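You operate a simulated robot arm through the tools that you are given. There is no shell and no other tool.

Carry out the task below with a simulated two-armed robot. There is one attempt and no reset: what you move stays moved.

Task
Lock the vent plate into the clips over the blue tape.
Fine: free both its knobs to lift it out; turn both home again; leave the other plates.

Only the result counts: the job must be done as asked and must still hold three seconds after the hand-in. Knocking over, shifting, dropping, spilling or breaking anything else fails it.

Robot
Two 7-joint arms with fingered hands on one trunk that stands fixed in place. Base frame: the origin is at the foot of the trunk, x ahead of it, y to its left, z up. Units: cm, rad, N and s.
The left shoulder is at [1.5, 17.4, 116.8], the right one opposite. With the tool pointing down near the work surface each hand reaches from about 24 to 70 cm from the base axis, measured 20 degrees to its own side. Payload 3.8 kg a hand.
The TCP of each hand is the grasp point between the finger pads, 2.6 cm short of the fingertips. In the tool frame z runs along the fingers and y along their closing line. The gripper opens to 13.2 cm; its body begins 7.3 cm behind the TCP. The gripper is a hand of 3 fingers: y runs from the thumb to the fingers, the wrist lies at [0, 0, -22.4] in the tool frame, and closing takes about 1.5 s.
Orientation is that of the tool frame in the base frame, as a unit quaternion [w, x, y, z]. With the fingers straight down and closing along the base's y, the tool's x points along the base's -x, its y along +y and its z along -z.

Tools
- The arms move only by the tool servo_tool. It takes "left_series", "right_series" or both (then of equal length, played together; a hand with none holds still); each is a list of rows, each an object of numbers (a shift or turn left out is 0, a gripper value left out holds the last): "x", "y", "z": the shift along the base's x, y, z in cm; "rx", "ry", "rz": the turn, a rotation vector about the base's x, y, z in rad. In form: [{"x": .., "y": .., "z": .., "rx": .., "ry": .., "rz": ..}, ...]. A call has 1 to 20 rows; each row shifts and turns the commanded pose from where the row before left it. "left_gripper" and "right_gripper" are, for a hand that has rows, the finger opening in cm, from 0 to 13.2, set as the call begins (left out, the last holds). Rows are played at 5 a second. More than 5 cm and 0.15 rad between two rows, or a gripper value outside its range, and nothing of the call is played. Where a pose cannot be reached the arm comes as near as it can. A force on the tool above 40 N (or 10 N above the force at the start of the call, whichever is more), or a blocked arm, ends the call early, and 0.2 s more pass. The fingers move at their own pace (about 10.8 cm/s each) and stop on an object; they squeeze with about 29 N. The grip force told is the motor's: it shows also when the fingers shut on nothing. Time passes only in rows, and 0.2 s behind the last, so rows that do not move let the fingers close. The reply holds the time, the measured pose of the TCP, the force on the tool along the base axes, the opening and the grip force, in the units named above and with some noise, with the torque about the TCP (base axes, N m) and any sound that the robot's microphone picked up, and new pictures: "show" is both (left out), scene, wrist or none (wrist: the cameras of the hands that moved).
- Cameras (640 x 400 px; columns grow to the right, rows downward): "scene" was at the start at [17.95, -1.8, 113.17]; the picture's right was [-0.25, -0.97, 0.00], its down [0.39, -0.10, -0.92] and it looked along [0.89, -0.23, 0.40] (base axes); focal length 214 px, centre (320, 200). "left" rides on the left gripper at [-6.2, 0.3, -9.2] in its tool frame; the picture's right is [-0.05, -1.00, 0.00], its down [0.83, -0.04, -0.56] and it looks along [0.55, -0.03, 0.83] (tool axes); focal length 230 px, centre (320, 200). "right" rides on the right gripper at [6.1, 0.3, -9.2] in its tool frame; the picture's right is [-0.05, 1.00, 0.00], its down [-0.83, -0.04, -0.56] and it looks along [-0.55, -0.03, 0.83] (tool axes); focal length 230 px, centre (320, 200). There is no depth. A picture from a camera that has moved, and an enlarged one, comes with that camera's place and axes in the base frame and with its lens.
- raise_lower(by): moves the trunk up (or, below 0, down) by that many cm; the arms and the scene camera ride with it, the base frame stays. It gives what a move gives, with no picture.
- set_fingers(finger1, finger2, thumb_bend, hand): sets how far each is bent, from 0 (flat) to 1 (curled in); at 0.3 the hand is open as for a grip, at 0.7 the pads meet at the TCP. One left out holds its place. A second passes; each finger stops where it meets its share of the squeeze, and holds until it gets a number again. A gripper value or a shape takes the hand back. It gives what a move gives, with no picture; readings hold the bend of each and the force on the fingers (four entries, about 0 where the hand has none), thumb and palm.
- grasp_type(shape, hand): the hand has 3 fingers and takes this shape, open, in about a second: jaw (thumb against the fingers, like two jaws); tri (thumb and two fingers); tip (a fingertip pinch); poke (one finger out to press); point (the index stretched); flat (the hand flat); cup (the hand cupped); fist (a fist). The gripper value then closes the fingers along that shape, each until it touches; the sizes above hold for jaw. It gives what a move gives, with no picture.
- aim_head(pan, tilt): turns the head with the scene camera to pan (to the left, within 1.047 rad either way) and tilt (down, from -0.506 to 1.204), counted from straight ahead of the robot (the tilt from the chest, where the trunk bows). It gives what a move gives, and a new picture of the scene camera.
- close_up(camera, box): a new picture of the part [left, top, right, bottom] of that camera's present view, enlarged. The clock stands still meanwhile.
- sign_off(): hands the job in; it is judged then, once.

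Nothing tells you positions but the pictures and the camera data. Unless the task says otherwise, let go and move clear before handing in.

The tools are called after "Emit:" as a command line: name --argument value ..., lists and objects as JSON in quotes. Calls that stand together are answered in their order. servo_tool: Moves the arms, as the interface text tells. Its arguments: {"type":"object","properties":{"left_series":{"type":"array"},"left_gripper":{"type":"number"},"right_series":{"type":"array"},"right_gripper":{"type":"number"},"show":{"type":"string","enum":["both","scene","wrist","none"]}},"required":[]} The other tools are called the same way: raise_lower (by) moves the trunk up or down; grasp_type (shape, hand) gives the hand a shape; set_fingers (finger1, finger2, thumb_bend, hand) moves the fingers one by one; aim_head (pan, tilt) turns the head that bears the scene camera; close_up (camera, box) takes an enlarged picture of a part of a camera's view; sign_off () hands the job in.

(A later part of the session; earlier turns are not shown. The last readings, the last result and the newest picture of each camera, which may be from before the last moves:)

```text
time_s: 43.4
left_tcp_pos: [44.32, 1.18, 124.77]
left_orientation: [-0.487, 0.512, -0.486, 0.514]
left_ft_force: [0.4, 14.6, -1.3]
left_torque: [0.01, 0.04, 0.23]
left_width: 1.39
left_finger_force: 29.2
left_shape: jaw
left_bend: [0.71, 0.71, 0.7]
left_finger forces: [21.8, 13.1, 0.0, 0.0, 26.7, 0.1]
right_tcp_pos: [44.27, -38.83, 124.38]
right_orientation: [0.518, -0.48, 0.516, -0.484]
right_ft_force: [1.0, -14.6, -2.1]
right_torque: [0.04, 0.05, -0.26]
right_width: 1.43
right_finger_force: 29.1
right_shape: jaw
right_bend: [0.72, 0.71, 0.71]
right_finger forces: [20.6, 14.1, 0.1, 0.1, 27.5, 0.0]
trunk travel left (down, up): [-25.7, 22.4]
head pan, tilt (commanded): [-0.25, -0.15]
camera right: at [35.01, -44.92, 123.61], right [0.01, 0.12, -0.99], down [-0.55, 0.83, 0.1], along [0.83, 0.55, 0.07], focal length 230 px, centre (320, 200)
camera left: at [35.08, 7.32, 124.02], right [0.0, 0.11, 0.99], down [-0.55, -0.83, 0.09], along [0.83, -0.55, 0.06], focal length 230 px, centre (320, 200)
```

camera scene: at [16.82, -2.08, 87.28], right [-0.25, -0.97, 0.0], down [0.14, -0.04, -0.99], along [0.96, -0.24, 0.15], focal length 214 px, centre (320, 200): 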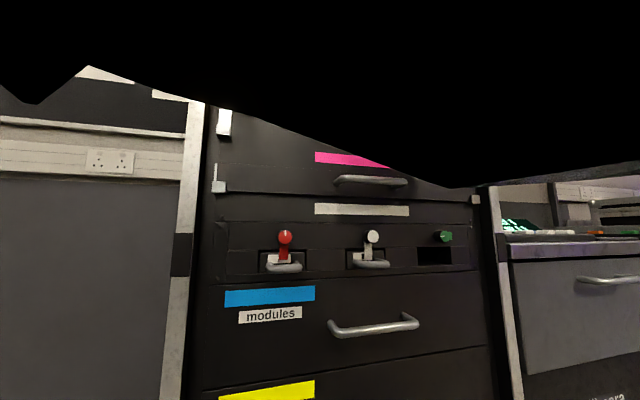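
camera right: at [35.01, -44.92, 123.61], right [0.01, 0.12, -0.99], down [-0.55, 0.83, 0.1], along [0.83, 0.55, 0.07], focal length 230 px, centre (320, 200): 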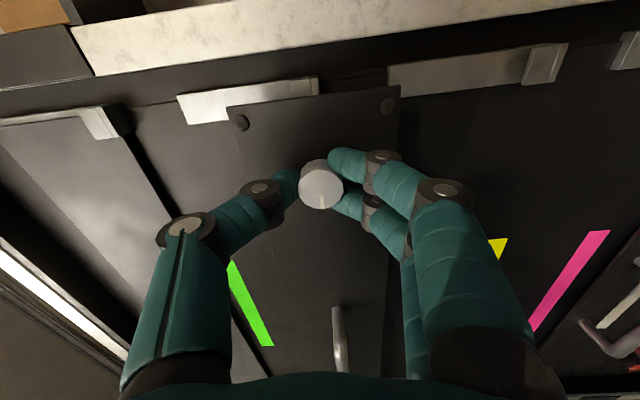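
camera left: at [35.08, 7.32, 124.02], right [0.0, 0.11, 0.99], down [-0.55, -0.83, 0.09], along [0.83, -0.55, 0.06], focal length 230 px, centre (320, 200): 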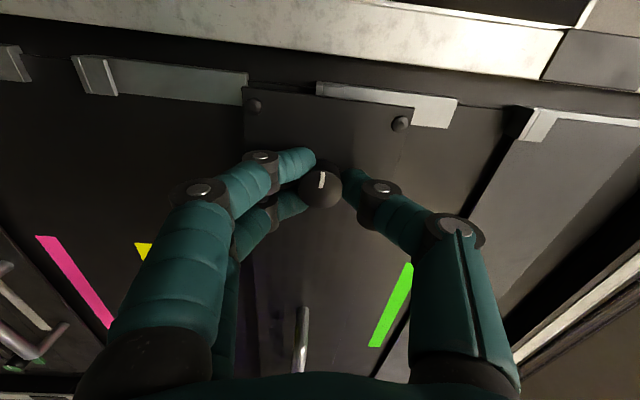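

Slight squeeze in y (14 N); I correct it and continue rising in two parts.

Emit:
servo_tool --left_series '[{"y": 0.07, "z": 0.5}, {"z": 1}, {"z": 1}, {"z": 1}]' --right_series '[{"y": -0.07, "z": 0.5}, {"z": 1}, {"z": 1}, {"z": 1}]' --show "none"

```text
time_s: 44.4
left_tcp_pos: [44.33, 1.21, 128.14]
left_orientation: [-0.486, 0.513, -0.487, 0.513]
left_ft_force: [-0.2, 14.5, -1.3]
left_torque: [-0.01, 0.04, 0.21]
left_width: 1.37
left_finger_force: 29.1
left_shape: jaw
left_bend: [0.71, 0.71, 0.7]
left_finger forces: [21.6, 13.4, 0.0, 0.0, 26.7, 0.0]
right_tcp_pos: [44.32, -38.88, 127.88]
right_orientation: [0.518, -0.481, 0.515, -0.485]
right_ft_force: [0.6, -14.7, -2.0]
right_torque: [0.04, 0.06, -0.23]
right_width: 1.41
right_finger_force: 28.5
right_shape: jaw
right_bend: [0.72, 0.71, 0.71]
right_finger forces: [20.5, 14.2, 0.1, 0.1, 27.5, 0.1]
trunk travel left (down, up): [-25.7, 22.4]
head pan, tilt (commanded): [-0.25, -0.15]
```

Emit:
servo_tool --left_series '[{"y": 0.12, "z": 0.6}, {"z": 1}, {"z": 1}, {"z": 0.64}]' --right_series '[{"y": -0.12, "z": 0.6}, {"z": 1}, {"z": 1}, {"z": 0.64}]' --show "none"

Emit:
close_up --camera "right" --box '[140, 40, 460, 240]'

Emit:
close_up --camera "left" --box '[180, 40, 500, 240]'

```text
time_s: 45.4
left_tcp_pos: [44.37, 1.2, 131.3]
left_orientation: [-0.486, 0.512, -0.487, 0.514]
left_ft_force: [1.0, 9.1, -1.5]
left_torque: [0.0, 0.03, 0.15]
left_width: 1.37
left_finger_force: 29.4
left_shape: jaw
left_bend: [0.71, 0.71, 0.7]
left_finger forces: [19.7, 14.6, 0.0, 0.0, 26.0, 0.1]
right_tcp_pos: [44.37, -38.91, 131.16]
right_orientation: [0.519, -0.481, 0.515, -0.484]
right_ft_force: [0.8, -9.3, -2.2]
right_torque: [0.07, 0.02, -0.17]
right_width: 1.41
right_finger_force: 29.2
right_shape: jaw
right_bend: [0.72, 0.71, 0.71]
right_finger forces: [18.3, 15.7, 0.1, 0.1, 27.0, 0.1]
trunk travel left (down, up): [-25.7, 22.4]
head pan, tilt (commanded): [-0.25, -0.15]
```

```text
2.00 times, centred on (300, 140) of right
camera zoom: at [35.18, -45.01, 130.32], right [0.01, 0.12, -0.99], down [-0.56, 0.83, 0.1], along [0.83, 0.55, 0.07], focal length 460 px, centre (360, 320)
```

zoom: 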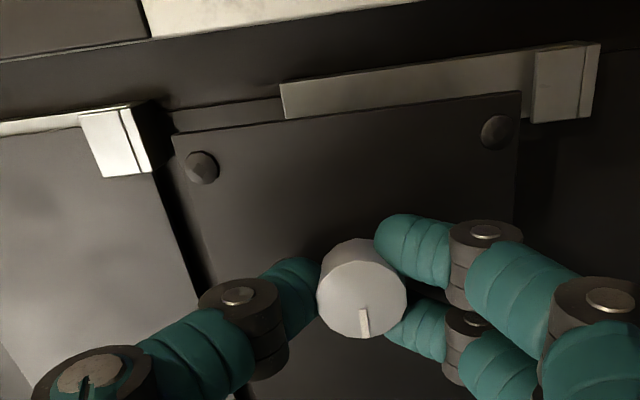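

```text
2.00 times, centred on (340, 140) of left
camera zoom: at [35.12, 7.35, 130.66], right [0.0, 0.1, 0.99], down [-0.56, -0.83, 0.09], along [0.83, -0.56, 0.06], focal length 460 px, centre (280, 320)
```

zoom: 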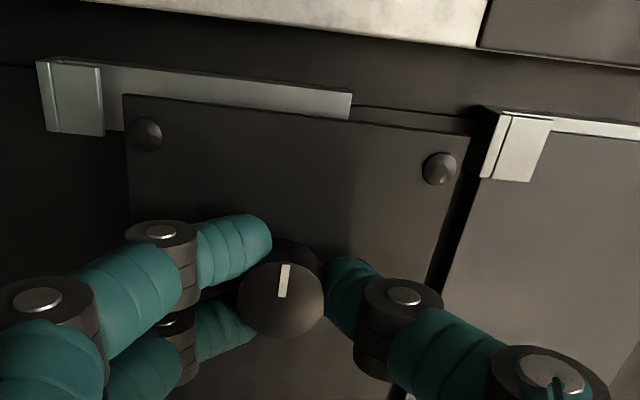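

Geometry relative to the blue clips matches what I had at the old slot: bottom edge about 2.4 cm above its seat. I push the plate in.

Emit:
servo_tool --left_series '[{"x": 0.5, "y": 0.08}, {"x": 0.5}, {"x": 0.5}, {"x": 0.5}, {"x": 0.4}]' --right_series '[{"x": 0.5, "y": -0.08}, {"x": 0.5}, {"x": 0.5}, {"x": 0.5}, {"x": 0.4}]' --show "none"

Emit:
close_up --camera "right" --box '[140, 40, 460, 240]'

Emit:
close_up --camera "left" --box '[180, 40, 500, 240]'

```text
time_s: 46.5
left_tcp_pos: [46.92, 1.28, 131.11]
left_orientation: [-0.486, 0.51, -0.489, 0.515]
left_ft_force: [-0.6, -11.8, -2.4]
left_torque: [-0.02, 0.09, -0.2]
left_width: 1.37
left_finger_force: 29.4
left_shape: jaw
left_bend: [0.71, 0.71, 0.7]
left_finger forces: [13.5, 20.9, 0.0, 0.0, 23.9, 0.0]
right_tcp_pos: [46.85, -38.98, 131.09]
right_orientation: [0.519, -0.482, 0.514, -0.484]
right_ft_force: [-0.1, 11.0, -1.2]
right_torque: [0.08, 0.07, 0.22]
right_width: 1.43
right_finger_force: 28.8
right_shape: jaw
right_bend: [0.72, 0.71, 0.71]
right_finger forces: [12.2, 22.5, 0.1, 0.0, 24.9, 0.0]
trunk travel left (down, up): [-25.7, 22.4]
head pan, tilt (commanded): [-0.25, -0.15]
```

```text
2.00 times, centred on (300, 140) of right
camera zoom: at [37.58, -45.04, 130.37], right [0.01, 0.12, -0.99], down [-0.56, 0.82, 0.1], along [0.83, 0.55, 0.07], focal length 460 px, centre (360, 320)
```

zoom: 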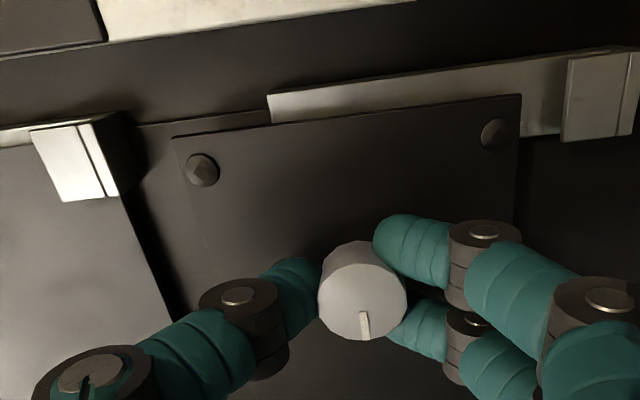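

```text
2.00 times, centred on (340, 140) of left
camera zoom: at [37.58, 7.53, 130.64], right [0.0, 0.1, 0.99], down [-0.56, -0.82, 0.08], along [0.83, -0.56, 0.06], focal length 460 px, centre (280, 320)
```

zoom: 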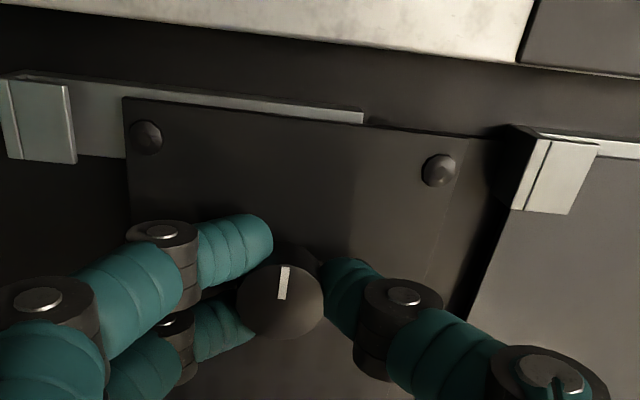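

Nearly in. I ease the y strain and push the last few millimetres until light contact with the clip backs.

Emit:
servo_tool --left_series '[{"x": 0.1, "y": -0.06}, {"x": 0.1}, {"x": 0.1}, {"x": 0.1}]' --right_series '[{"x": 0.1, "y": 0.06}, {"x": 0.1}, {"x": 0.1}, {"x": 0.1}]' --show "none"

Emit:
close_up --camera "right" --box '[140, 40, 460, 240]'

Emit:
close_up --camera "left" --box '[180, 40, 500, 240]'

```text
time_s: 47.5
left_tcp_pos: [47.17, 1.27, 131.17]
left_orientation: [-0.485, 0.512, -0.488, 0.514]
left_ft_force: [1.6, -14.8, -1.9]
left_torque: [0.04, 0.05, -0.29]
left_width: 1.36
left_finger_force: 28.6
left_shape: jaw
left_bend: [0.71, 0.71, 0.7]
left_finger forces: [13.1, 21.3, 0.0, 0.0, 23.5, 0.0]
right_tcp_pos: [47.26, -39.01, 131.14]
right_orientation: [0.519, -0.482, 0.514, -0.484]
right_ft_force: [2.0, 14.7, -1.6]
right_torque: [0.09, 0.06, 0.29]
right_width: 1.43
right_finger_force: 29.2
right_shape: jaw
right_bend: [0.72, 0.71, 0.71]
right_finger forces: [11.7, 23.2, 0.0, 0.0, 24.6, 0.0]
trunk travel left (down, up): [-25.7, 22.4]
head pan, tilt (commanded): [-0.25, -0.15]
```

```text
2.00 times, centred on (300, 140) of right
camera zoom: at [38.05, -45.07, 130.35], right [0.01, 0.12, -0.99], down [-0.56, 0.83, 0.1], along [0.83, 0.55, 0.07], focal length 460 px, centre (360, 320)
```

zoom: 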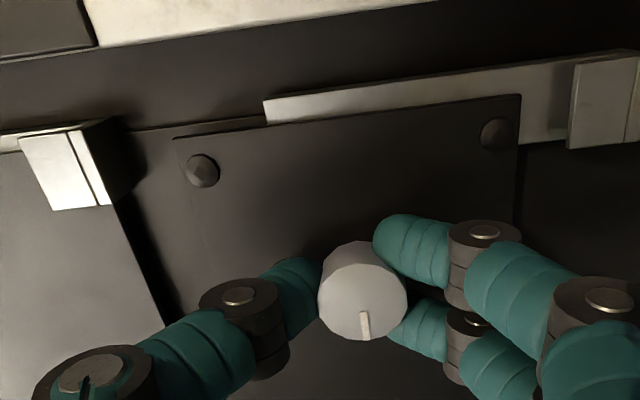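

```text
2.00 times, centred on (340, 140) of left
camera zoom: at [37.95, 7.47, 130.62], right [0.0, 0.1, 0.99], down [-0.56, -0.82, 0.09], along [0.83, -0.56, 0.06], focal length 460 px, centre (280, 320)
```

zoom: 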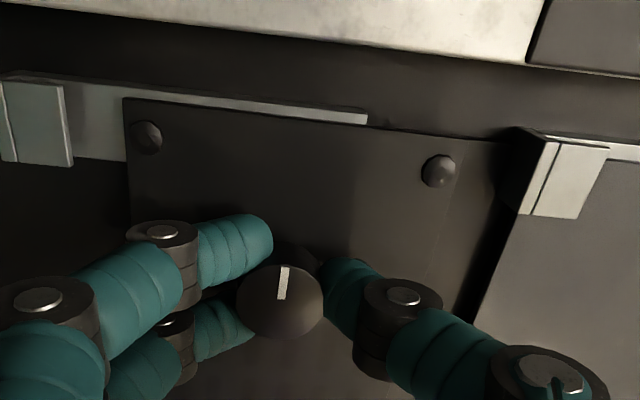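

I relieve the y stretch, push 0.1 cm more, and lower 1.5 cm while watching forces.

Emit:
servo_tool --left_series '[{"x": 0.1, "y": -0.12}, {"z": -0.3}, {"z": -0.3}, {"z": -0.3}, {"z": -0.3}, {"z": -0.3}]' --right_series '[{"x": 0.1, "y": 0.12}, {"z": -0.3}, {"z": -0.3}, {"z": -0.3}, {"z": -0.3}, {"z": -0.3}]' --show "none"

Emit:
close_up --camera "right" --box '[140, 40, 460, 240]'

Emit:
close_up --camera "left" --box '[180, 40, 500, 240]'

```text
time_s: 49.0
left_tcp_pos: [47.35, 1.29, 129.89]
left_orientation: [-0.486, 0.512, -0.487, 0.514]
left_ft_force: [-2.1, -3.6, -0.9]
left_torque: [-0.01, 0.07, -0.1]
left_width: 1.37
left_finger_force: 28.7
left_shape: jaw
left_bend: [0.71, 0.71, 0.7]
left_finger forces: [15.6, 19.3, 0.0, 0.1, 25.7, 0.0]
right_tcp_pos: [47.36, -38.94, 129.68]
right_orientation: [0.519, -0.48, 0.516, -0.484]
right_ft_force: [2.0, 3.6, -1.9]
right_torque: [0.07, 0.17, 0.09]
right_width: 1.43
right_finger_force: 28.6
right_shape: jaw
right_bend: [0.72, 0.71, 0.71]
right_finger forces: [14.5, 20.0, 0.0, 0.1, 25.5, 0.1]
trunk travel left (down, up): [-25.7, 22.4]
head pan, tilt (commanded): [-0.25, -0.15]
```

```text
2.00 times, centred on (300, 140) of right
camera zoom: at [38.03, -45.0, 128.87], right [0.01, 0.12, -0.99], down [-0.55, 0.83, 0.1], along [0.83, 0.55, 0.07], focal length 460 px, centre (360, 320)
```

zoom: 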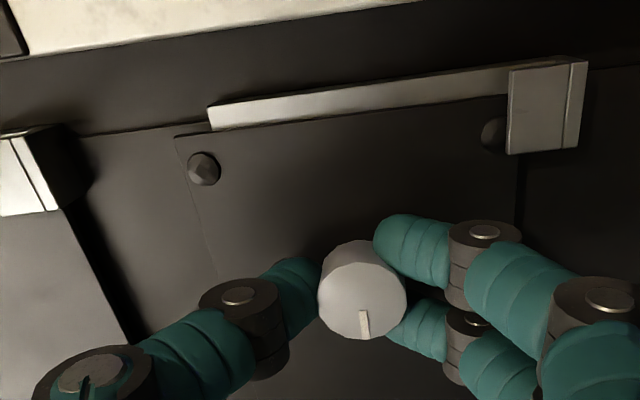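

```text
2.00 times, centred on (340, 140) of left
camera zoom: at [38.02, 7.43, 129.15], right [0.0, 0.1, 0.99], down [-0.56, -0.83, 0.09], along [0.83, -0.55, 0.06], focal length 460 px, centre (280, 320)
```

zoom: 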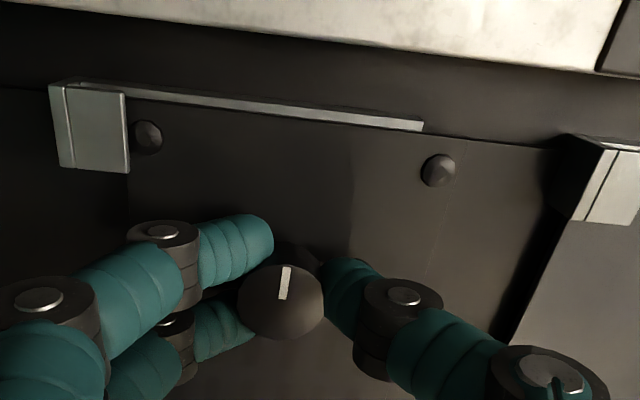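

The bottom corners are going in behind both lips. I lower the last ~0.9 cm in small steps until it seats.

Emit:
servo_tool --left_series '[{"z": -0.2}, {"z": -0.2}, {"z": -0.2}, {"z": -0.15}, {"z": -0.1}]' --right_series '[{"z": -0.2}, {"z": -0.2}, {"z": -0.2}, {"z": -0.15}, {"z": -0.1}]' --show "none"

Emit:
close_up --camera "right" --box '[140, 40, 460, 240]'

Emit:
close_up --camera "left" --box '[180, 40, 500, 240]'

```text
time_s: 50.1
left_tcp_pos: [47.31, 1.3, 128.85]
left_orientation: [-0.487, 0.512, -0.487, 0.513]
left_ft_force: [-0.9, 0.6, -1.6]
left_torque: [0.03, 0.06, 0.0]
left_width: 1.37
left_finger_force: 29.3
left_shape: jaw
left_bend: [0.71, 0.71, 0.7]
left_finger forces: [17.4, 18.4, 0.0, 0.0, 25.6, 0.0]
right_tcp_pos: [47.39, -38.95, 128.86]
right_orientation: [0.519, -0.48, 0.516, -0.484]
right_ft_force: [1.0, -1.4, -0.9]
right_torque: [0.06, 0.06, 0.01]
right_width: 1.41
right_finger_force: 28.7
right_shape: jaw
right_bend: [0.72, 0.71, 0.71]
right_finger forces: [15.9, 18.5, 0.0, 0.0, 26.5, 0.0]
trunk travel left (down, up): [-25.7, 22.4]
head pan, tilt (commanded): [-0.25, -0.15]
```

```text
2.00 times, centred on (300, 140) of right
camera zoom: at [38.1, -45.0, 128.03], right [0.01, 0.12, -0.99], down [-0.55, 0.83, 0.1], along [0.83, 0.55, 0.07], focal length 460 px, centre (360, 320)
```

zoom: 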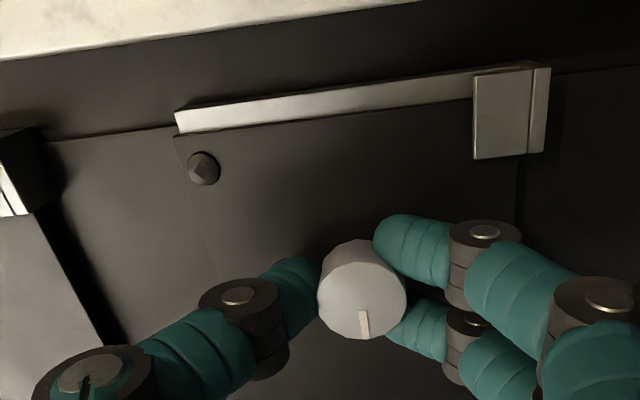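

```text
2.00 times, centred on (340, 140) of left
camera zoom: at [38.02, 7.41, 128.3], right [0.0, 0.1, 0.99], down [-0.56, -0.83, 0.09], along [0.83, -0.55, 0.06], focal length 460 px, centre (280, 320)
```

zoom: 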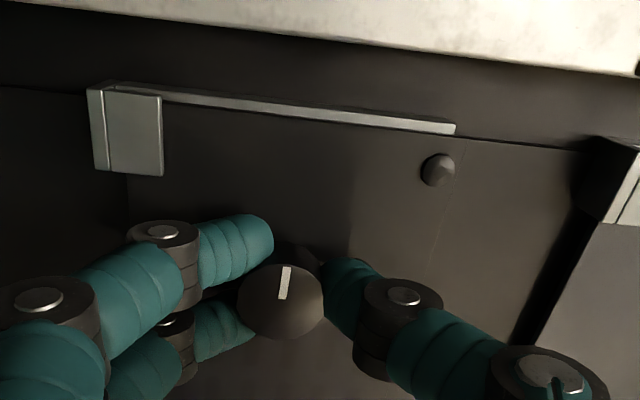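

It looks level with the original seating. I press down a touch more to confirm contact.

Emit:
servo_tool --left_series '[{"z": -0.1}, {"z": -0.1}]' --right_series '[{"z": -0.1}, {"z": -0.1}]' --show "none"

```text
time_s: 50.8
left_tcp_pos: [47.17, 1.48, 128.81]
left_orientation: [-0.486, 0.513, -0.486, 0.514]
left_ft_force: [-4.4, 6.2, -1.6]
left_torque: [0.01, 0.0, 0.09]
left_width: 1.37
left_finger_force: 29.1
left_shape: jaw
left_bend: [0.71, 0.71, 0.7]
left_finger forces: [19.0, 17.3, 0.0, 0.0, 26.8, 0.0]
right_tcp_pos: [47.25, -38.77, 128.73]
right_orientation: [0.519, -0.48, 0.514, -0.486]
right_ft_force: [5.9, -7.4, 7.1]
right_torque: [0.1, -0.16, -0.08]
right_width: 1.38
right_finger_force: 29.1
right_shape: jaw
right_bend: [0.72, 0.71, 0.7]
right_finger forces: [15.0, 15.1, 0.0, 0.1, 31.8, 0.0]
trunk travel left (down, up): [-25.7, 22.4]
head pan, tilt (commanded): [-0.25, -0.15]
```

The right end is seated (7 N up). I lower the left end a bit more until it also bears.

Emit:
servo_tool --left_series '[{"z": -0.1}, {"z": -0.1}]' --right_series '[{"z": 0}, {"z": 0}]' --show "none"

Emit:
close_up --camera "right" --box '[140, 40, 460, 240]'

Emit:
close_up --camera "left" --box '[180, 40, 500, 240]'

```text
time_s: 51.4
left_tcp_pos: [47.14, 1.25, 128.57]
left_orientation: [-0.486, 0.513, -0.487, 0.514]
left_ft_force: [-2.2, 5.8, 3.9]
left_torque: [0.0, -0.12, 0.06]
left_width: 1.36
left_finger_force: 29.4
left_shape: jaw
left_bend: [0.71, 0.71, 0.7]
left_finger forces: [17.9, 16.1, 0.0, 0.0, 29.0, 0.1]
right_tcp_pos: [47.25, -38.77, 128.67]
right_orientation: [0.519, -0.479, 0.516, -0.485]
right_ft_force: [4.5, -7.9, 8.4]
right_torque: [0.09, -0.22, -0.08]
right_width: 1.39
right_finger_force: 29.2
right_shape: jaw
right_bend: [0.72, 0.71, 0.7]
right_finger forces: [15.2, 14.6, 0.1, 0.1, 32.4, 0.0]
trunk travel left (down, up): [-25.7, 22.4]
head pan, tilt (commanded): [-0.25, -0.15]
```

```text
2.00 times, centred on (300, 140) of right
camera zoom: at [37.97, -44.96, 127.86], right [0.01, 0.12, -0.99], down [-0.55, 0.83, 0.1], along [0.83, 0.55, 0.07], focal length 460 px, centre (360, 320)
```

zoom: 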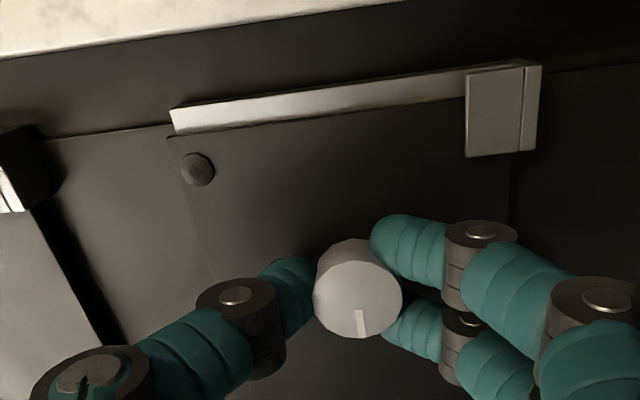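

```text
2.00 times, centred on (340, 140) of left
camera zoom: at [37.95, 7.43, 128.04], right [0.0, 0.11, 0.99], down [-0.56, -0.83, 0.09], along [0.83, -0.55, 0.06], focal length 460 px, centre (280, 320)
```

zoom: 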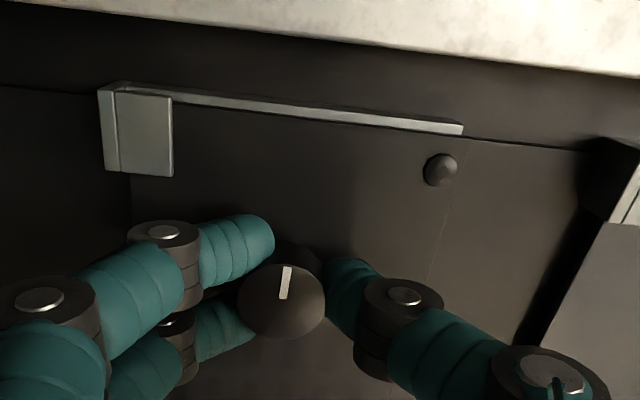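

Both ends bear now and the plate's top is level with the clip tops, just as it sat originally. I press it lightly back (x) to make sure it is fully home.

Emit:
servo_tool --left_series '[{"x": 0.1, "y": 0.05}, {"x": 0.1}]' --right_series '[{"x": 0.1, "y": -0.05}, {"x": 0.1}]' --show "none"

```text
time_s: 52.0
left_tcp_pos: [47.2, 1.23, 128.67]
left_orientation: [-0.487, 0.51, -0.487, 0.515]
left_ft_force: [-2.4, 1.5, 5.9]
left_torque: [-0.02, -0.06, 0.0]
left_width: 1.35
left_finger_force: 28.9
left_shape: jaw
left_bend: [0.71, 0.71, 0.7]
left_finger forces: [16.4, 16.9, 0.1, 0.0, 30.7, 0.1]
right_tcp_pos: [47.31, -38.91, 128.57]
right_orientation: [0.519, -0.48, 0.515, -0.485]
right_ft_force: [1.6, -5.1, 8.4]
right_torque: [0.06, -0.15, -0.09]
right_width: 1.38
right_finger_force: 28.9
right_shape: jaw
right_bend: [0.72, 0.71, 0.7]
right_finger forces: [14.5, 15.2, 0.1, 0.0, 32.6, 0.0]
trunk travel left (down, up): [-25.7, 22.4]
head pan, tilt (commanded): [-0.25, -0.15]
```

Emit:
servo_tool --left_series '[{"x": 0.1}, {"x": 0.1}]' --right_series '[{"x": 0.1}, {"x": 0.1}]' --show "none"

Emit:
close_up --camera "left" --box '[180, 40, 500, 240]'

Emit:
close_up --camera "right" --box '[140, 40, 460, 240]'

```text
time_s: 52.5
left_tcp_pos: [47.34, 1.4, 128.66]
left_orientation: [-0.487, 0.511, -0.487, 0.515]
left_ft_force: [-14.8, 2.4, 2.5]
left_torque: [-0.02, -0.03, 0.08]
left_width: 1.4
left_finger_force: 29.2
left_shape: jaw
left_bend: [0.71, 0.72, 0.7]
left_finger forces: [19.5, 18.8, 0.0, 0.0, 31.5, 0.0]
right_tcp_pos: [47.37, -38.85, 128.62]
right_orientation: [0.519, -0.48, 0.515, -0.484]
right_ft_force: [-0.1, -4.3, 6.4]
right_torque: [0.04, -0.13, -0.03]
right_width: 1.39
right_finger_force: 29.2
right_shape: jaw
right_bend: [0.72, 0.71, 0.7]
right_finger forces: [14.9, 16.7, 0.0, 0.0, 31.5, 0.0]
trunk travel left (down, up): [-25.7, 22.4]
head pan, tilt (commanded): [-0.25, -0.15]
```

```text
2.00 times, centred on (340, 140) of left
camera zoom: at [38.11, 7.47, 128.04], right [0.0, 0.1, 0.99], down [-0.56, -0.82, 0.08], along [0.83, -0.56, 0.06], focal length 460 px, centre (280, 320)
```

zoom: 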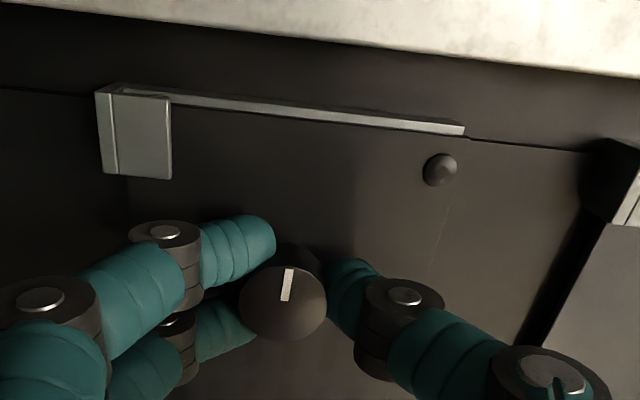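

```text
2.00 times, centred on (300, 140) of right
camera zoom: at [38.11, -44.99, 127.85], right [0.01, 0.12, -0.99], down [-0.56, 0.83, 0.1], along [0.83, 0.55, 0.07], focal length 460 px, centre (360, 320)
```

zoom: 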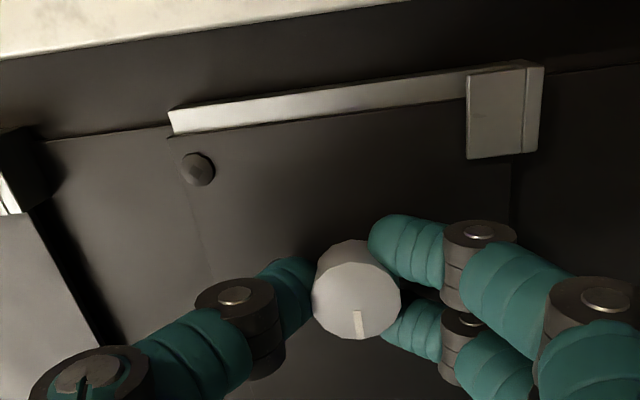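

The left end is firmly back (−15 N). I push the right end another bit.

Emit:
servo_tool --left_series '[{"x": -0.05}, {"x": 0}]' --right_series '[{"x": 0.1}, {"x": 0.1}]' --show "none"

```text
time_s: 53.1
left_tcp_pos: [47.24, 1.35, 128.68]
left_orientation: [-0.487, 0.511, -0.487, 0.515]
left_ft_force: [-2.6, -3.6, 7.8]
left_torque: [-0.01, -0.13, -0.12]
left_width: 1.38
left_finger_force: 28.6
left_shape: jaw
left_bend: [0.71, 0.72, 0.7]
left_finger forces: [15.1, 17.7, 0.0, 0.0, 30.9, 0.0]
right_tcp_pos: [47.34, -38.93, 128.67]
right_orientation: [0.52, -0.48, 0.514, -0.486]
right_ft_force: [-12.7, 3.4, 4.9]
right_torque: [0.09, -0.08, 0.1]
right_width: 1.4
right_finger_force: 28.6
right_shape: jaw
right_bend: [0.72, 0.71, 0.71]
right_finger forces: [14.9, 20.2, 0.0, 0.1, 31.9, 0.1]
trunk travel left (down, up): [-25.7, 22.4]
head pan, tilt (commanded): [-0.25, -0.15]
```

Both ends are seated and back. Now I turn the left knob clockwise toward home, the right hand holding still.

Emit:
servo_tool --left_series '[{"rx": 0.12}, {"rx": 0.12}, {"rx": 0.12}, {"rx": 0.12}, {"rx": 0.12}, {"rx": 0.12}]' --show "none"

Emit:
close_up --camera "left" --box '[240, 130, 400, 230]'

```text
time_s: 54.5
left_tcp_pos: [47.28, 1.39, 128.72]
left_orientation: [0.637, -0.306, 0.636, -0.31]
left_ft_force: [0.7, -2.5, 8.4]
left_torque: [-0.06, -0.16, -0.05]
left_width: 1.34
left_finger_force: 28.5
left_shape: jaw
left_bend: [0.71, 0.72, 0.7]
left_finger forces: [16.7, 16.1, 0.1, 0.0, 31.6, 0.1]
right_tcp_pos: [47.56, -38.75, 128.72]
right_orientation: [0.519, -0.48, 0.514, -0.486]
right_ft_force: [-17.4, 3.9, 4.8]
right_torque: [0.05, -0.1, 0.1]
right_width: 1.42
right_finger_force: 28.7
right_shape: jaw
right_bend: [0.72, 0.72, 0.71]
right_finger forces: [15.4, 21.2, 0.1, 0.2, 33.2, 0.0]
trunk travel left (down, up): [-25.7, 22.4]
head pan, tilt (commanded): [-0.25, -0.15]
```

```text
4.00 times, centred on (320, 180) of left
camera zoom: at [38.01, 6.42, 132.3], right [0.0, -0.58, 0.82], down [-0.56, -0.68, -0.48], along [0.83, -0.45, -0.32], focal length 920 px, centre (320, 280)
```

zoom: 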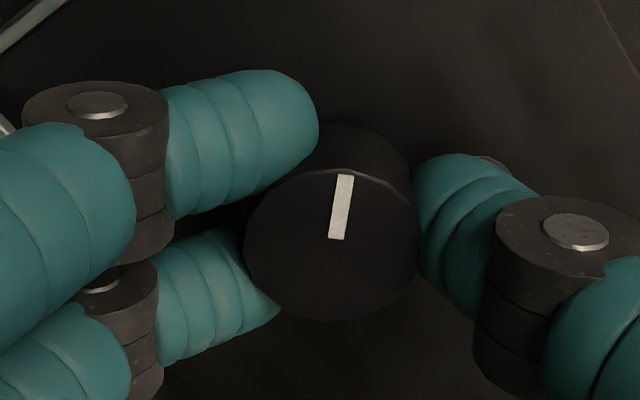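

It follows. I continue and ease the right hand's push slightly.

Emit:
servo_tool --left_series '[{"rx": 0.12}, {"rx": 0.12}, {"rx": 0.12}, {"rx": 0.12}, {"rx": 0.12}, {"rx": 0.12}, {"rx": 0.1}]' --right_series '[{"x": -0.1}, {"x": 0}, {"x": 0}, {"x": 0}, {"x": 0}, {"x": 0}, {"x": 0}]' --show "none"

Emit:
close_up --camera "left" --box '[240, 130, 400, 230]'

```text
time_s: 56.1
left_tcp_pos: [47.27, 1.38, 128.85]
left_orientation: [0.708, -0.027, 0.705, -0.03]
left_ft_force: [-3.6, -0.8, 18.6]
left_torque: [-0.05, -0.31, -0.02]
left_width: 1.38
left_finger_force: 28.8
left_shape: jaw
left_bend: [0.71, 0.72, 0.7]
left_finger forces: [23.6, 15.0, 0.0, 0.1, 30.8, 0.0]
right_tcp_pos: [47.42, -38.95, 128.82]
right_orientation: [0.519, -0.48, 0.514, -0.485]
right_ft_force: [-8.8, 1.7, 2.3]
right_torque: [0.09, -0.09, 0.06]
right_width: 1.4
right_finger_force: 29.1
right_shape: jaw
right_bend: [0.72, 0.71, 0.71]
right_finger forces: [16.2, 20.5, 0.1, 0.0, 31.5, 0.0]
trunk travel left (down, up): [-25.7, 22.4]
head pan, tilt (commanded): [-0.25, -0.15]
```

```text
4.00 times, centred on (320, 180) of left
camera zoom: at [37.99, 2.18, 134.94], right [0.0, -0.99, 0.13], down [-0.55, -0.11, -0.83], along [0.83, -0.08, -0.55], focal length 920 px, centre (320, 280)
```

zoom: 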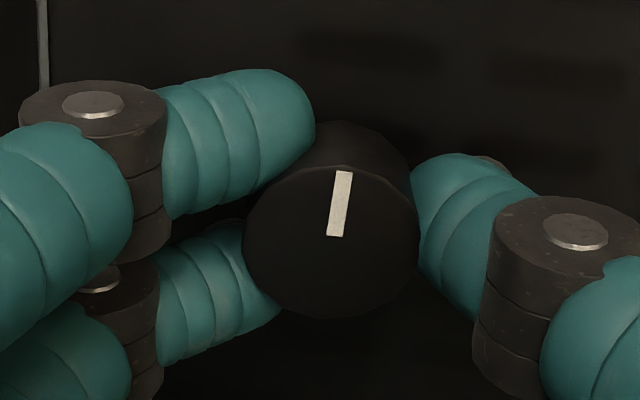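

Almost home. I ease z and turn a little further to feel the home stop.

Emit:
servo_tool --left_series '[{"z": 0.12, "rx": 0.05}, {"rx": 0.06}, {"rx": 0.06}]' --show "none"

Emit:
close_up --camera "left" --box '[240, 130, 400, 230]'

```text
time_s: 57.0
left_tcp_pos: [47.32, 1.35, 128.77]
left_orientation: [0.707, 0.033, 0.706, 0.03]
left_ft_force: [-4.7, -3.7, 15.4]
left_torque: [-0.27, -0.29, -0.04]
left_width: 1.41
left_finger_force: 28.2
left_shape: jaw
left_bend: [0.71, 0.72, 0.7]
left_finger forces: [20.4, 17.6, 0.0, 0.0, 26.2, 0.0]
right_tcp_pos: [47.46, -38.92, 128.77]
right_orientation: [0.519, -0.48, 0.514, -0.485]
right_ft_force: [-9.1, 3.5, 3.8]
right_torque: [0.07, -0.07, 0.08]
right_width: 1.39
right_finger_force: 29.0
right_shape: jaw
right_bend: [0.72, 0.71, 0.71]
right_finger forces: [15.8, 20.7, 0.0, 0.0, 31.1, 0.1]
trunk travel left (down, up): [-25.7, 22.4]
head pan, tilt (commanded): [-0.25, -0.15]
```

```text
4.00 times, centred on (320, 180) of left
camera zoom: at [38.03, 1.08, 134.94], right [0.0, -1.0, -0.04], down [-0.55, 0.03, -0.83], along [0.83, 0.02, -0.55], focal length 920 px, centre (320, 280)
```

zoom: 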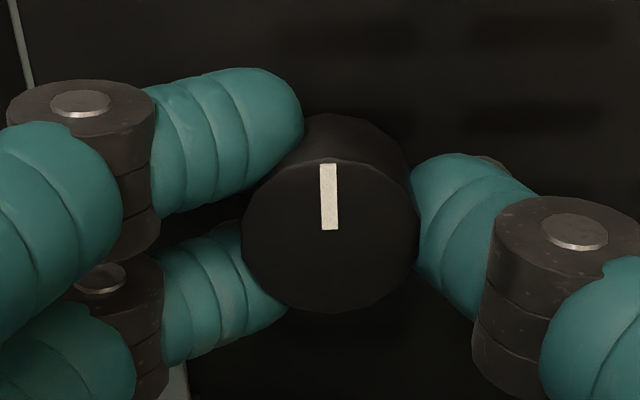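

Torque −0.27 N m and the mark is upright: the left knob is at its home stop. I firm it slightly, then turn the right knob home.

Emit:
servo_tool --left_series '[{"rx": 0.06}, {"rx": 0.04}, {"rx": 0}]' --show "none"

Emit:
servo_tool --right_series '[{"rx": 0.12}, {"rx": 0.12}, {"rx": 0.12}, {"rx": 0.12}, {"rx": 0.12}, {"rx": 0.12}]' --show "none"

Emit:
close_up --camera "right" --box '[240, 130, 400, 230]'

```text
time_s: 57.8
left_tcp_pos: [47.37, 1.39, 128.83]
left_orientation: [0.704, 0.067, 0.704, 0.066]
left_ft_force: [-7.4, -3.2, 7.5]
left_torque: [-0.49, -0.16, -0.05]
left_width: 1.39
left_finger_force: 28.6
left_shape: jaw
left_bend: [0.71, 0.72, 0.7]
left_finger forces: [18.1, 22.3, 0.0, 0.0, 27.9, 0.0]
right_tcp_pos: [47.46, -38.81, 128.74]
right_orientation: [0.518, -0.48, 0.515, -0.486]
right_ft_force: [-8.9, 2.7, 2.9]
right_torque: [0.05, -0.05, 0.1]
right_width: 1.43
right_finger_force: 29.1
right_shape: jaw
right_bend: [0.72, 0.71, 0.71]
right_finger forces: [15.7, 20.8, 0.0, 0.1, 31.0, 0.0]
trunk travel left (down, up): [-25.7, 22.4]
head pan, tilt (commanded): [-0.25, -0.15]
```

```text
time_s: 59.1
left_tcp_pos: [47.28, 1.3, 128.8]
left_orientation: [0.704, 0.067, 0.704, 0.065]
left_ft_force: [-7.4, -4.8, 1.8]
left_torque: [-0.42, -0.04, -0.07]
left_width: 1.38
left_finger_force: 29.1
left_shape: jaw
left_bend: [0.71, 0.72, 0.7]
left_finger forces: [16.5, 24.2, 0.0, 0.0, 29.7, 0.1]
right_tcp_pos: [47.5, -38.82, 128.67]
right_orientation: [0.656, -0.267, 0.652, -0.272]
right_ft_force: [-9.8, 5.6, 0.1]
right_torque: [-0.02, 0.06, 0.16]
right_width: 1.44
right_finger_force: 28.8
right_shape: jaw
right_bend: [0.72, 0.71, 0.71]
right_finger forces: [17.8, 21.5, 0.0, 0.1, 26.5, 0.0]
trunk travel left (down, up): [-25.7, 22.4]
head pan, tilt (commanded): [-0.25, -0.15]
```

```text
4.00 times, centred on (320, 180) of right
camera zoom: at [38.19, -42.93, 124.06], right [0.01, 0.75, -0.66], down [-0.56, 0.56, 0.62], along [0.83, 0.37, 0.42], focal length 920 px, centre (320, 280)
```

zoom: 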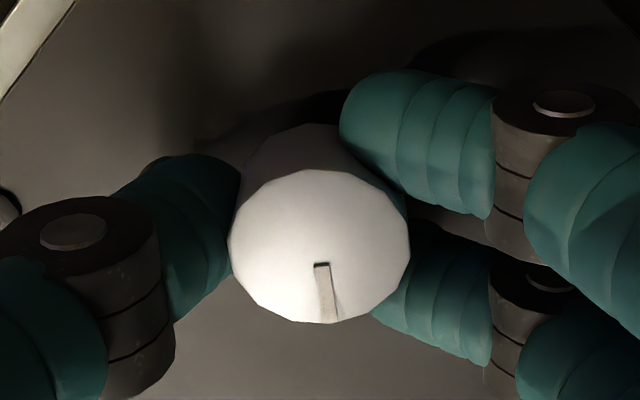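

Emit:
servo_tool --right_series '[{"rx": 0.12}, {"rx": 0.12}, {"rx": 0.12}, {"rx": 0.12}, {"rx": 0.12}, {"rx": 0.12}, {"rx": 0.08}]' --show "none"

Emit:
close_up --camera "right" --box '[240, 130, 400, 230]'

```text
time_s: 60.8
left_tcp_pos: [47.44, 1.44, 128.81]
left_orientation: [0.704, 0.067, 0.704, 0.067]
left_ft_force: [-9.0, -6.2, -1.2]
left_torque: [-0.41, -0.01, -0.08]
left_width: 1.43
left_finger_force: 29.0
left_shape: jaw
left_bend: [0.71, 0.72, 0.7]
left_finger forces: [15.9, 24.9, 0.0, 0.0, 30.9, 0.0]
right_tcp_pos: [47.5, -38.89, 128.65]
right_orientation: [0.708, 0.01, 0.706, 0.006]
right_ft_force: [-9.3, 6.9, 1.6]
right_torque: [-0.01, -0.06, 0.17]
right_width: 1.44
right_finger_force: 28.3
right_shape: jaw
right_bend: [0.72, 0.71, 0.71]
right_finger forces: [19.8, 22.0, 0.0, 0.0, 25.2, 0.1]
trunk travel left (down, up): [-25.7, 22.4]
head pan, tilt (commanded): [-0.25, -0.15]
```

```text
4.00 times, centred on (320, 180) of right
camera zoom: at [38.19, -38.39, 122.56], right [0.01, 1.0, 0.07], down [-0.56, -0.06, 0.83], along [0.83, -0.05, 0.56], focal length 920 px, centre (320, 280)
```

zoom: 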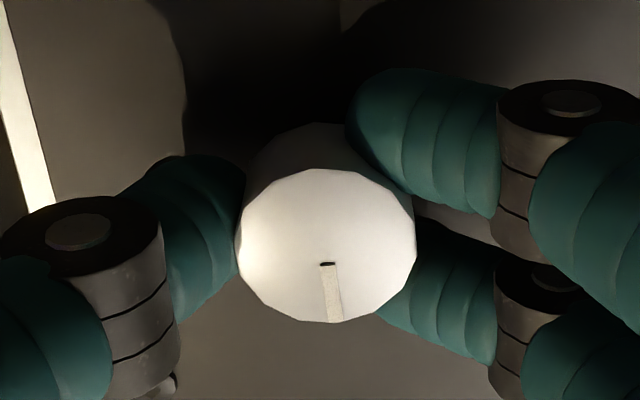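

Not yet at the stop; I turn a bit further.

Emit:
servo_tool --right_series '[{"rx": 0.06}, {"rx": 0.06}, {"rx": 0.06}]' --show "none"

Emit:
close_up --camera "right" --box '[240, 130, 400, 230]'

```text
time_s: 61.5
left_tcp_pos: [47.4, 1.37, 128.8]
left_orientation: [0.704, 0.066, 0.704, 0.066]
left_ft_force: [-10.0, -6.0, -1.9]
left_torque: [-0.38, 0.04, -0.1]
left_width: 1.4
left_finger_force: 29.2
left_shape: jaw
left_bend: [0.71, 0.72, 0.7]
left_finger forces: [15.8, 25.1, 0.0, 0.0, 31.3, 0.0]
right_tcp_pos: [47.42, -38.81, 128.63]
right_orientation: [0.704, 0.073, 0.704, 0.069]
right_ft_force: [-11.0, 9.2, -5.6]
right_torque: [-0.48, 0.17, 0.33]
right_width: 1.41
right_finger_force: 29.4
right_shape: jaw
right_bend: [0.72, 0.72, 0.71]
right_finger forces: [33.2, 19.5, 0.0, 0.0, 23.8, 0.0]
trunk travel left (down, up): [-25.7, 22.4]
head pan, tilt (commanded): [-0.25, -0.15]
```

```text
4.00 times, centred on (320, 180) of right
camera zoom: at [38.19, -37.33, 122.71], right [0.01, 0.97, 0.25], down [-0.56, -0.2, 0.81], along [0.83, -0.14, 0.54], focal length 920 px, centre (320, 280)
```

zoom: 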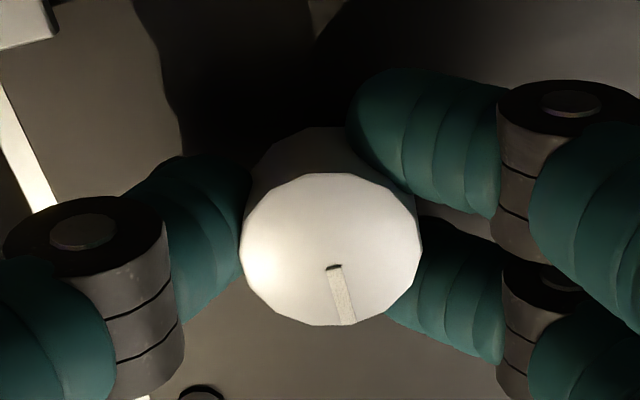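

Torque −0.48 N m with the mark up: the right knob is home too. I open both hands, pausing before backing straight off.

Emit:
servo_tool --left_series '[{"x": 0}, {"x": 0}, {"x": 0}, {"x": 0}, {"x": -0.8}, {"x": -1.2}, {"x": -1.2}]' --right_series '[{"x": 0}, {"x": 0}, {"x": 0}, {"x": 0}, {"x": -0.8}, {"x": -1.2}, {"x": -1.2}]' --left_gripper 5.5 --right_gripper 5.5 --show "wrist"

```text
time_s: 63.1
left_tcp_pos: [44.29, 1.47, 128.56]
left_orientation: [0.703, 0.066, 0.705, 0.067]
left_ft_force: [0.4, 0.3, -0.2]
left_torque: [0.01, -0.01, -0.01]
left_width: 5.47
left_finger_force: 0.0
left_shape: jaw
left_bend: [0.73, 0.73, 0.7]
left_finger forces: [0.0, 0.0, 0.0, 0.1, 0.0, 0.0]
right_tcp_pos: [44.5, -38.94, 128.7]
right_orientation: [0.703, 0.073, 0.704, 0.068]
right_ft_force: [-1.4, 1.3, 0.7]
right_torque: [0.01, 0.01, -0.04]
right_width: 5.45
right_finger_force: 0.0
right_shape: jaw
right_bend: [0.73, 0.73, 0.7]
right_finger forces: [0.1, 0.0, 0.0, 0.0, 0.1, 0.0]
trunk travel left (down, up): [-25.7, 22.4]
head pan, tilt (commanded): [-0.25, -0.15]
camera right: at [35.34, -37.29, 122.7], right [0.01, 0.97, 0.25], down [-0.56, -0.2, 0.81], along [0.83, -0.14, 0.54], focal length 230 px, centre (320, 200)
camera left: at [35.06, 0.61, 134.72], right [0.0, -0.99, -0.14], down [-0.56, 0.11, -0.82], along [0.83, 0.07, -0.55], focal length 230 px, centre (320, 200)
```

right: 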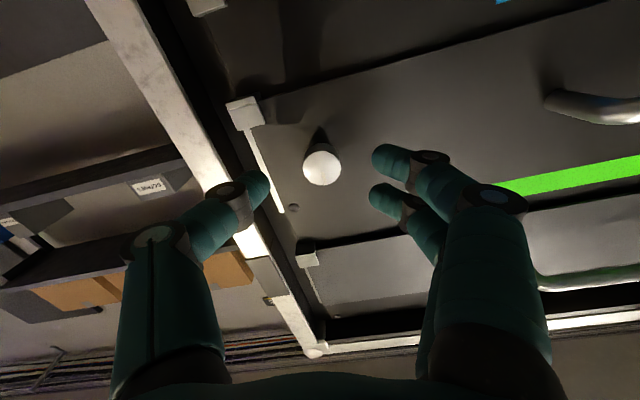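
left: 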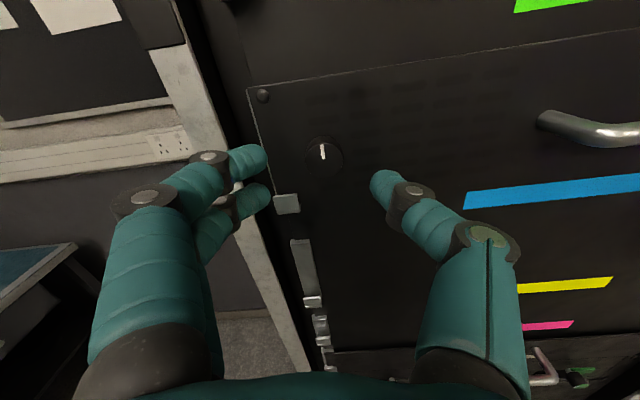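

The plate sits over the blue tape in its clips. I check the knob marks and both cups close up.

Emit:
close_up --camera "left" --box '[220, 70, 420, 210]'

Emit:
close_up --camera "right" --box '[200, 80, 400, 220]'

```text
2.86 times, centred on (320, 140) of left
camera zoom: at [35.06, 0.61, 134.72], right [0.0, -0.99, -0.14], down [-0.56, 0.11, -0.82], along [0.83, 0.07, -0.55], focal length 657 px, centre (320, 371)
```

zoom: 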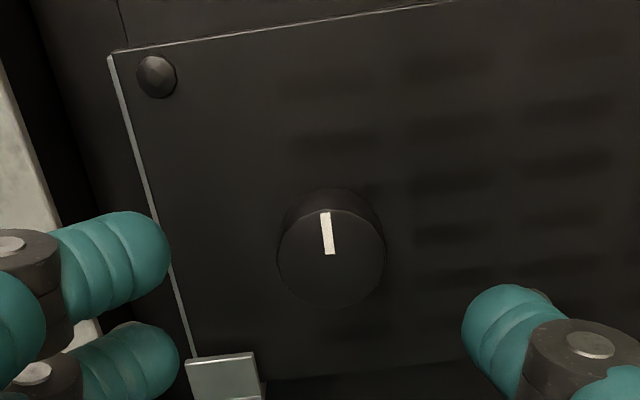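

```text
2.86 times, centred on (300, 150) of right
camera zoom: at [35.34, -37.29, 122.7], right [0.01, 0.97, 0.25], down [-0.56, -0.2, 0.81], along [0.83, -0.14, 0.54], focal length 657 px, centre (377, 343)
```

zoom: 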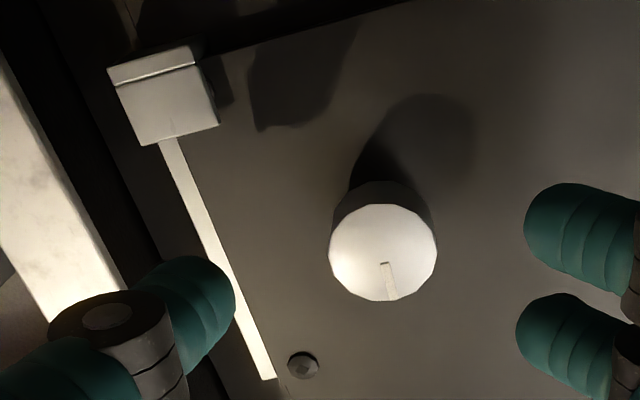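

Both marks point straight up at the same angle as originally, and the plate's corners sit in the cups. I move both hands well back from the rack.

Emit:
servo_tool --left_series '[{"x": -1}, {"x": -1.2}, {"x": -1.2}, {"x": -1.2}]' --right_series '[{"x": -1}, {"x": -1.2}, {"x": -1.2}, {"x": -1.2}]' --show "wrist"

```text
time_s: 64.2
left_tcp_pos: [42.77, 1.81, 128.65]
left_orientation: [0.703, 0.068, 0.705, 0.066]
left_ft_force: [-0.6, -0.1, -0.6]
left_torque: [-0.03, 0.0, 0.03]
left_width: 5.5
left_finger_force: 0.1
left_shape: jaw
left_bend: [0.73, 0.73, 0.7]
left_finger forces: [0.0, 0.0, 0.1, 0.0, 0.0, 0.1]
left hand out of reach, approached as far as the arm can: row 2, 3, 4
right_tcp_pos: [42.15, -38.53, 128.42]
right_orientation: [0.704, 0.074, 0.703, 0.066]
right_ft_force: [0.0, -0.5, 0.2]
right_torque: [-0.01, -0.02, -0.02]
right_width: 5.43
right_finger_force: 0.1
right_shape: jaw
right_bend: [0.73, 0.73, 0.7]
right_finger forces: [0.1, 0.0, 0.0, 0.0, 0.0, 0.0]
right hand out of reach, approached as far as the arm can: row 3, 4
trunk travel left (down, up): [-25.7, 22.4]
head pan, tilt (commanded): [-0.25, -0.15]
camera right: at [32.9, -36.89, 122.58], right [0.01, 0.97, 0.25], down [-0.56, -0.2, 0.81], along [0.83, -0.15, 0.54], focal length 230 px, centre (320, 200)
camera left: at [33.52, 0.96, 134.8], right [0.0, -0.99, -0.14], down [-0.56, 0.12, -0.82], along [0.83, 0.07, -0.55], focal length 230 px, centre (320, 200)
```

right: 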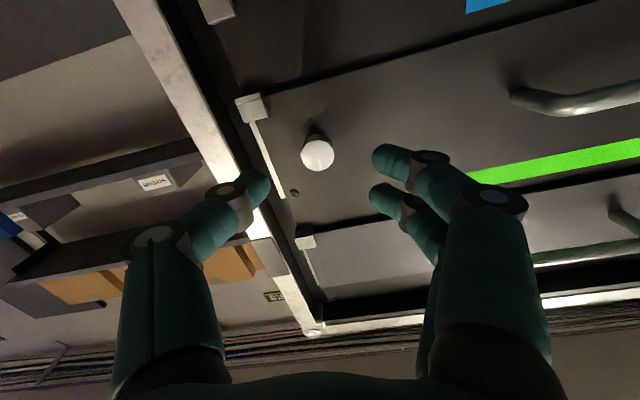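
left: 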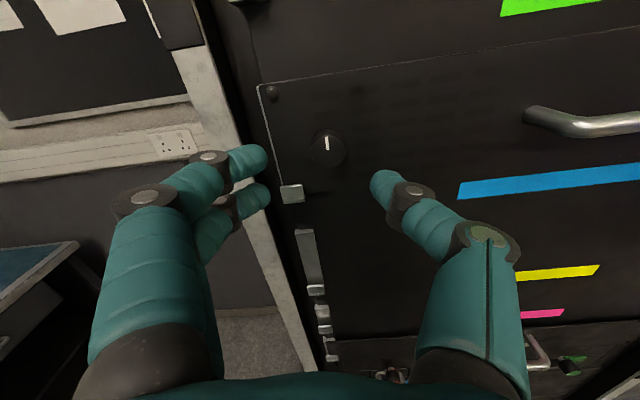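

Emit:
aim_head --pan -0.3 --tilt 0.05

Emit:
close_up --camera "right" --box '[190, 60, 390, 200]'

Emit:
close_up --camera "left" --box '[220, 70, 420, 210]'

```text
time_s: 64.9
left_tcp_pos: [42.82, 1.74, 128.55]
left_orientation: [0.703, 0.068, 0.705, 0.065]
left_ft_force: [0.6, 0.4, 0.4]
left_torque: [0.0, -0.01, 0.0]
left_width: 5.51
left_finger_force: 0.1
left_shape: jaw
left_bend: [0.73, 0.73, 0.7]
left_finger forces: [0.0, 0.1, 0.1, 0.0, 0.0, 0.0]
right_tcp_pos: [42.13, -38.64, 128.51]
right_orientation: [0.704, 0.073, 0.704, 0.067]
right_ft_force: [-0.3, 0.6, -0.4]
right_torque: [0.02, -0.01, 0.02]
right_width: 5.46
right_finger_force: 0.0
right_shape: jaw
right_bend: [0.73, 0.73, 0.7]
right_finger forces: [0.0, 0.1, 0.0, 0.0, 0.0, 0.1]
trunk travel left (down, up): [-25.7, 22.4]
head pan, tilt (commanded): [-0.3, 0.051]
camera scene: at [17.26, -2.67, 85.51], right [-0.3, -0.96, 0.0], down [-0.05, 0.01, -1.0], along [0.95, -0.3, -0.05], focal length 214 px, centre (320, 200)
```

scene: 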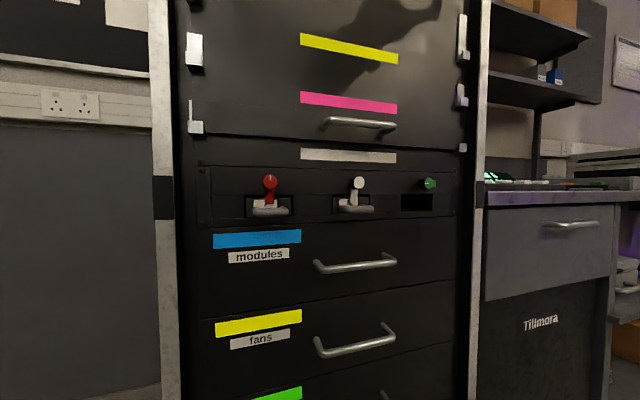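

```text
2.86 times, centred on (290, 130) of right
camera zoom: at [32.92, -36.87, 122.58], right [0.01, 0.97, 0.25], down [-0.56, -0.2, 0.81], along [0.83, -0.15, 0.54], focal length 657 px, centre (406, 400)
```

zoom: 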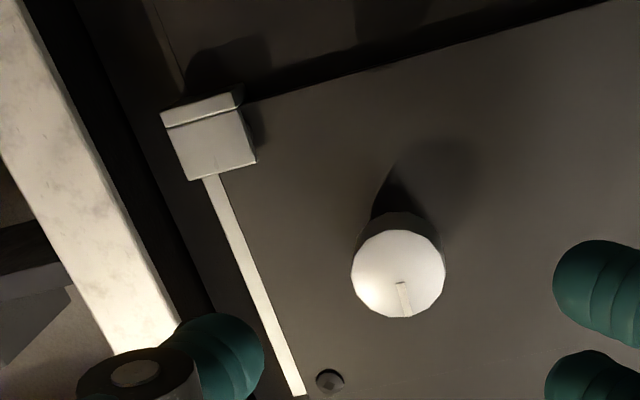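

```text
2.86 times, centred on (320, 140) of left
camera zoom: at [33.54, 0.97, 134.8], right [0.0, -0.99, -0.14], down [-0.56, 0.11, -0.82], along [0.83, 0.07, -0.55], focal length 657 px, centre (320, 371)
```

zoom: 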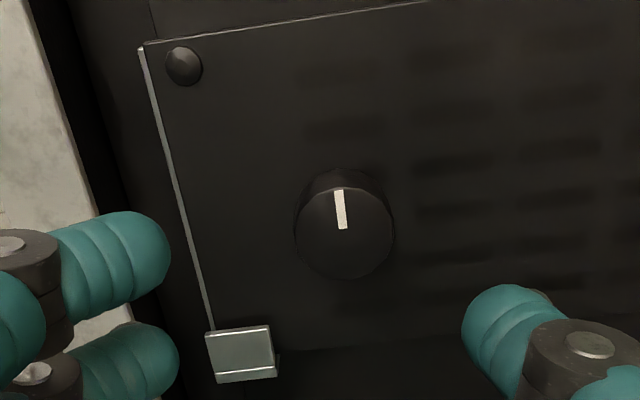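

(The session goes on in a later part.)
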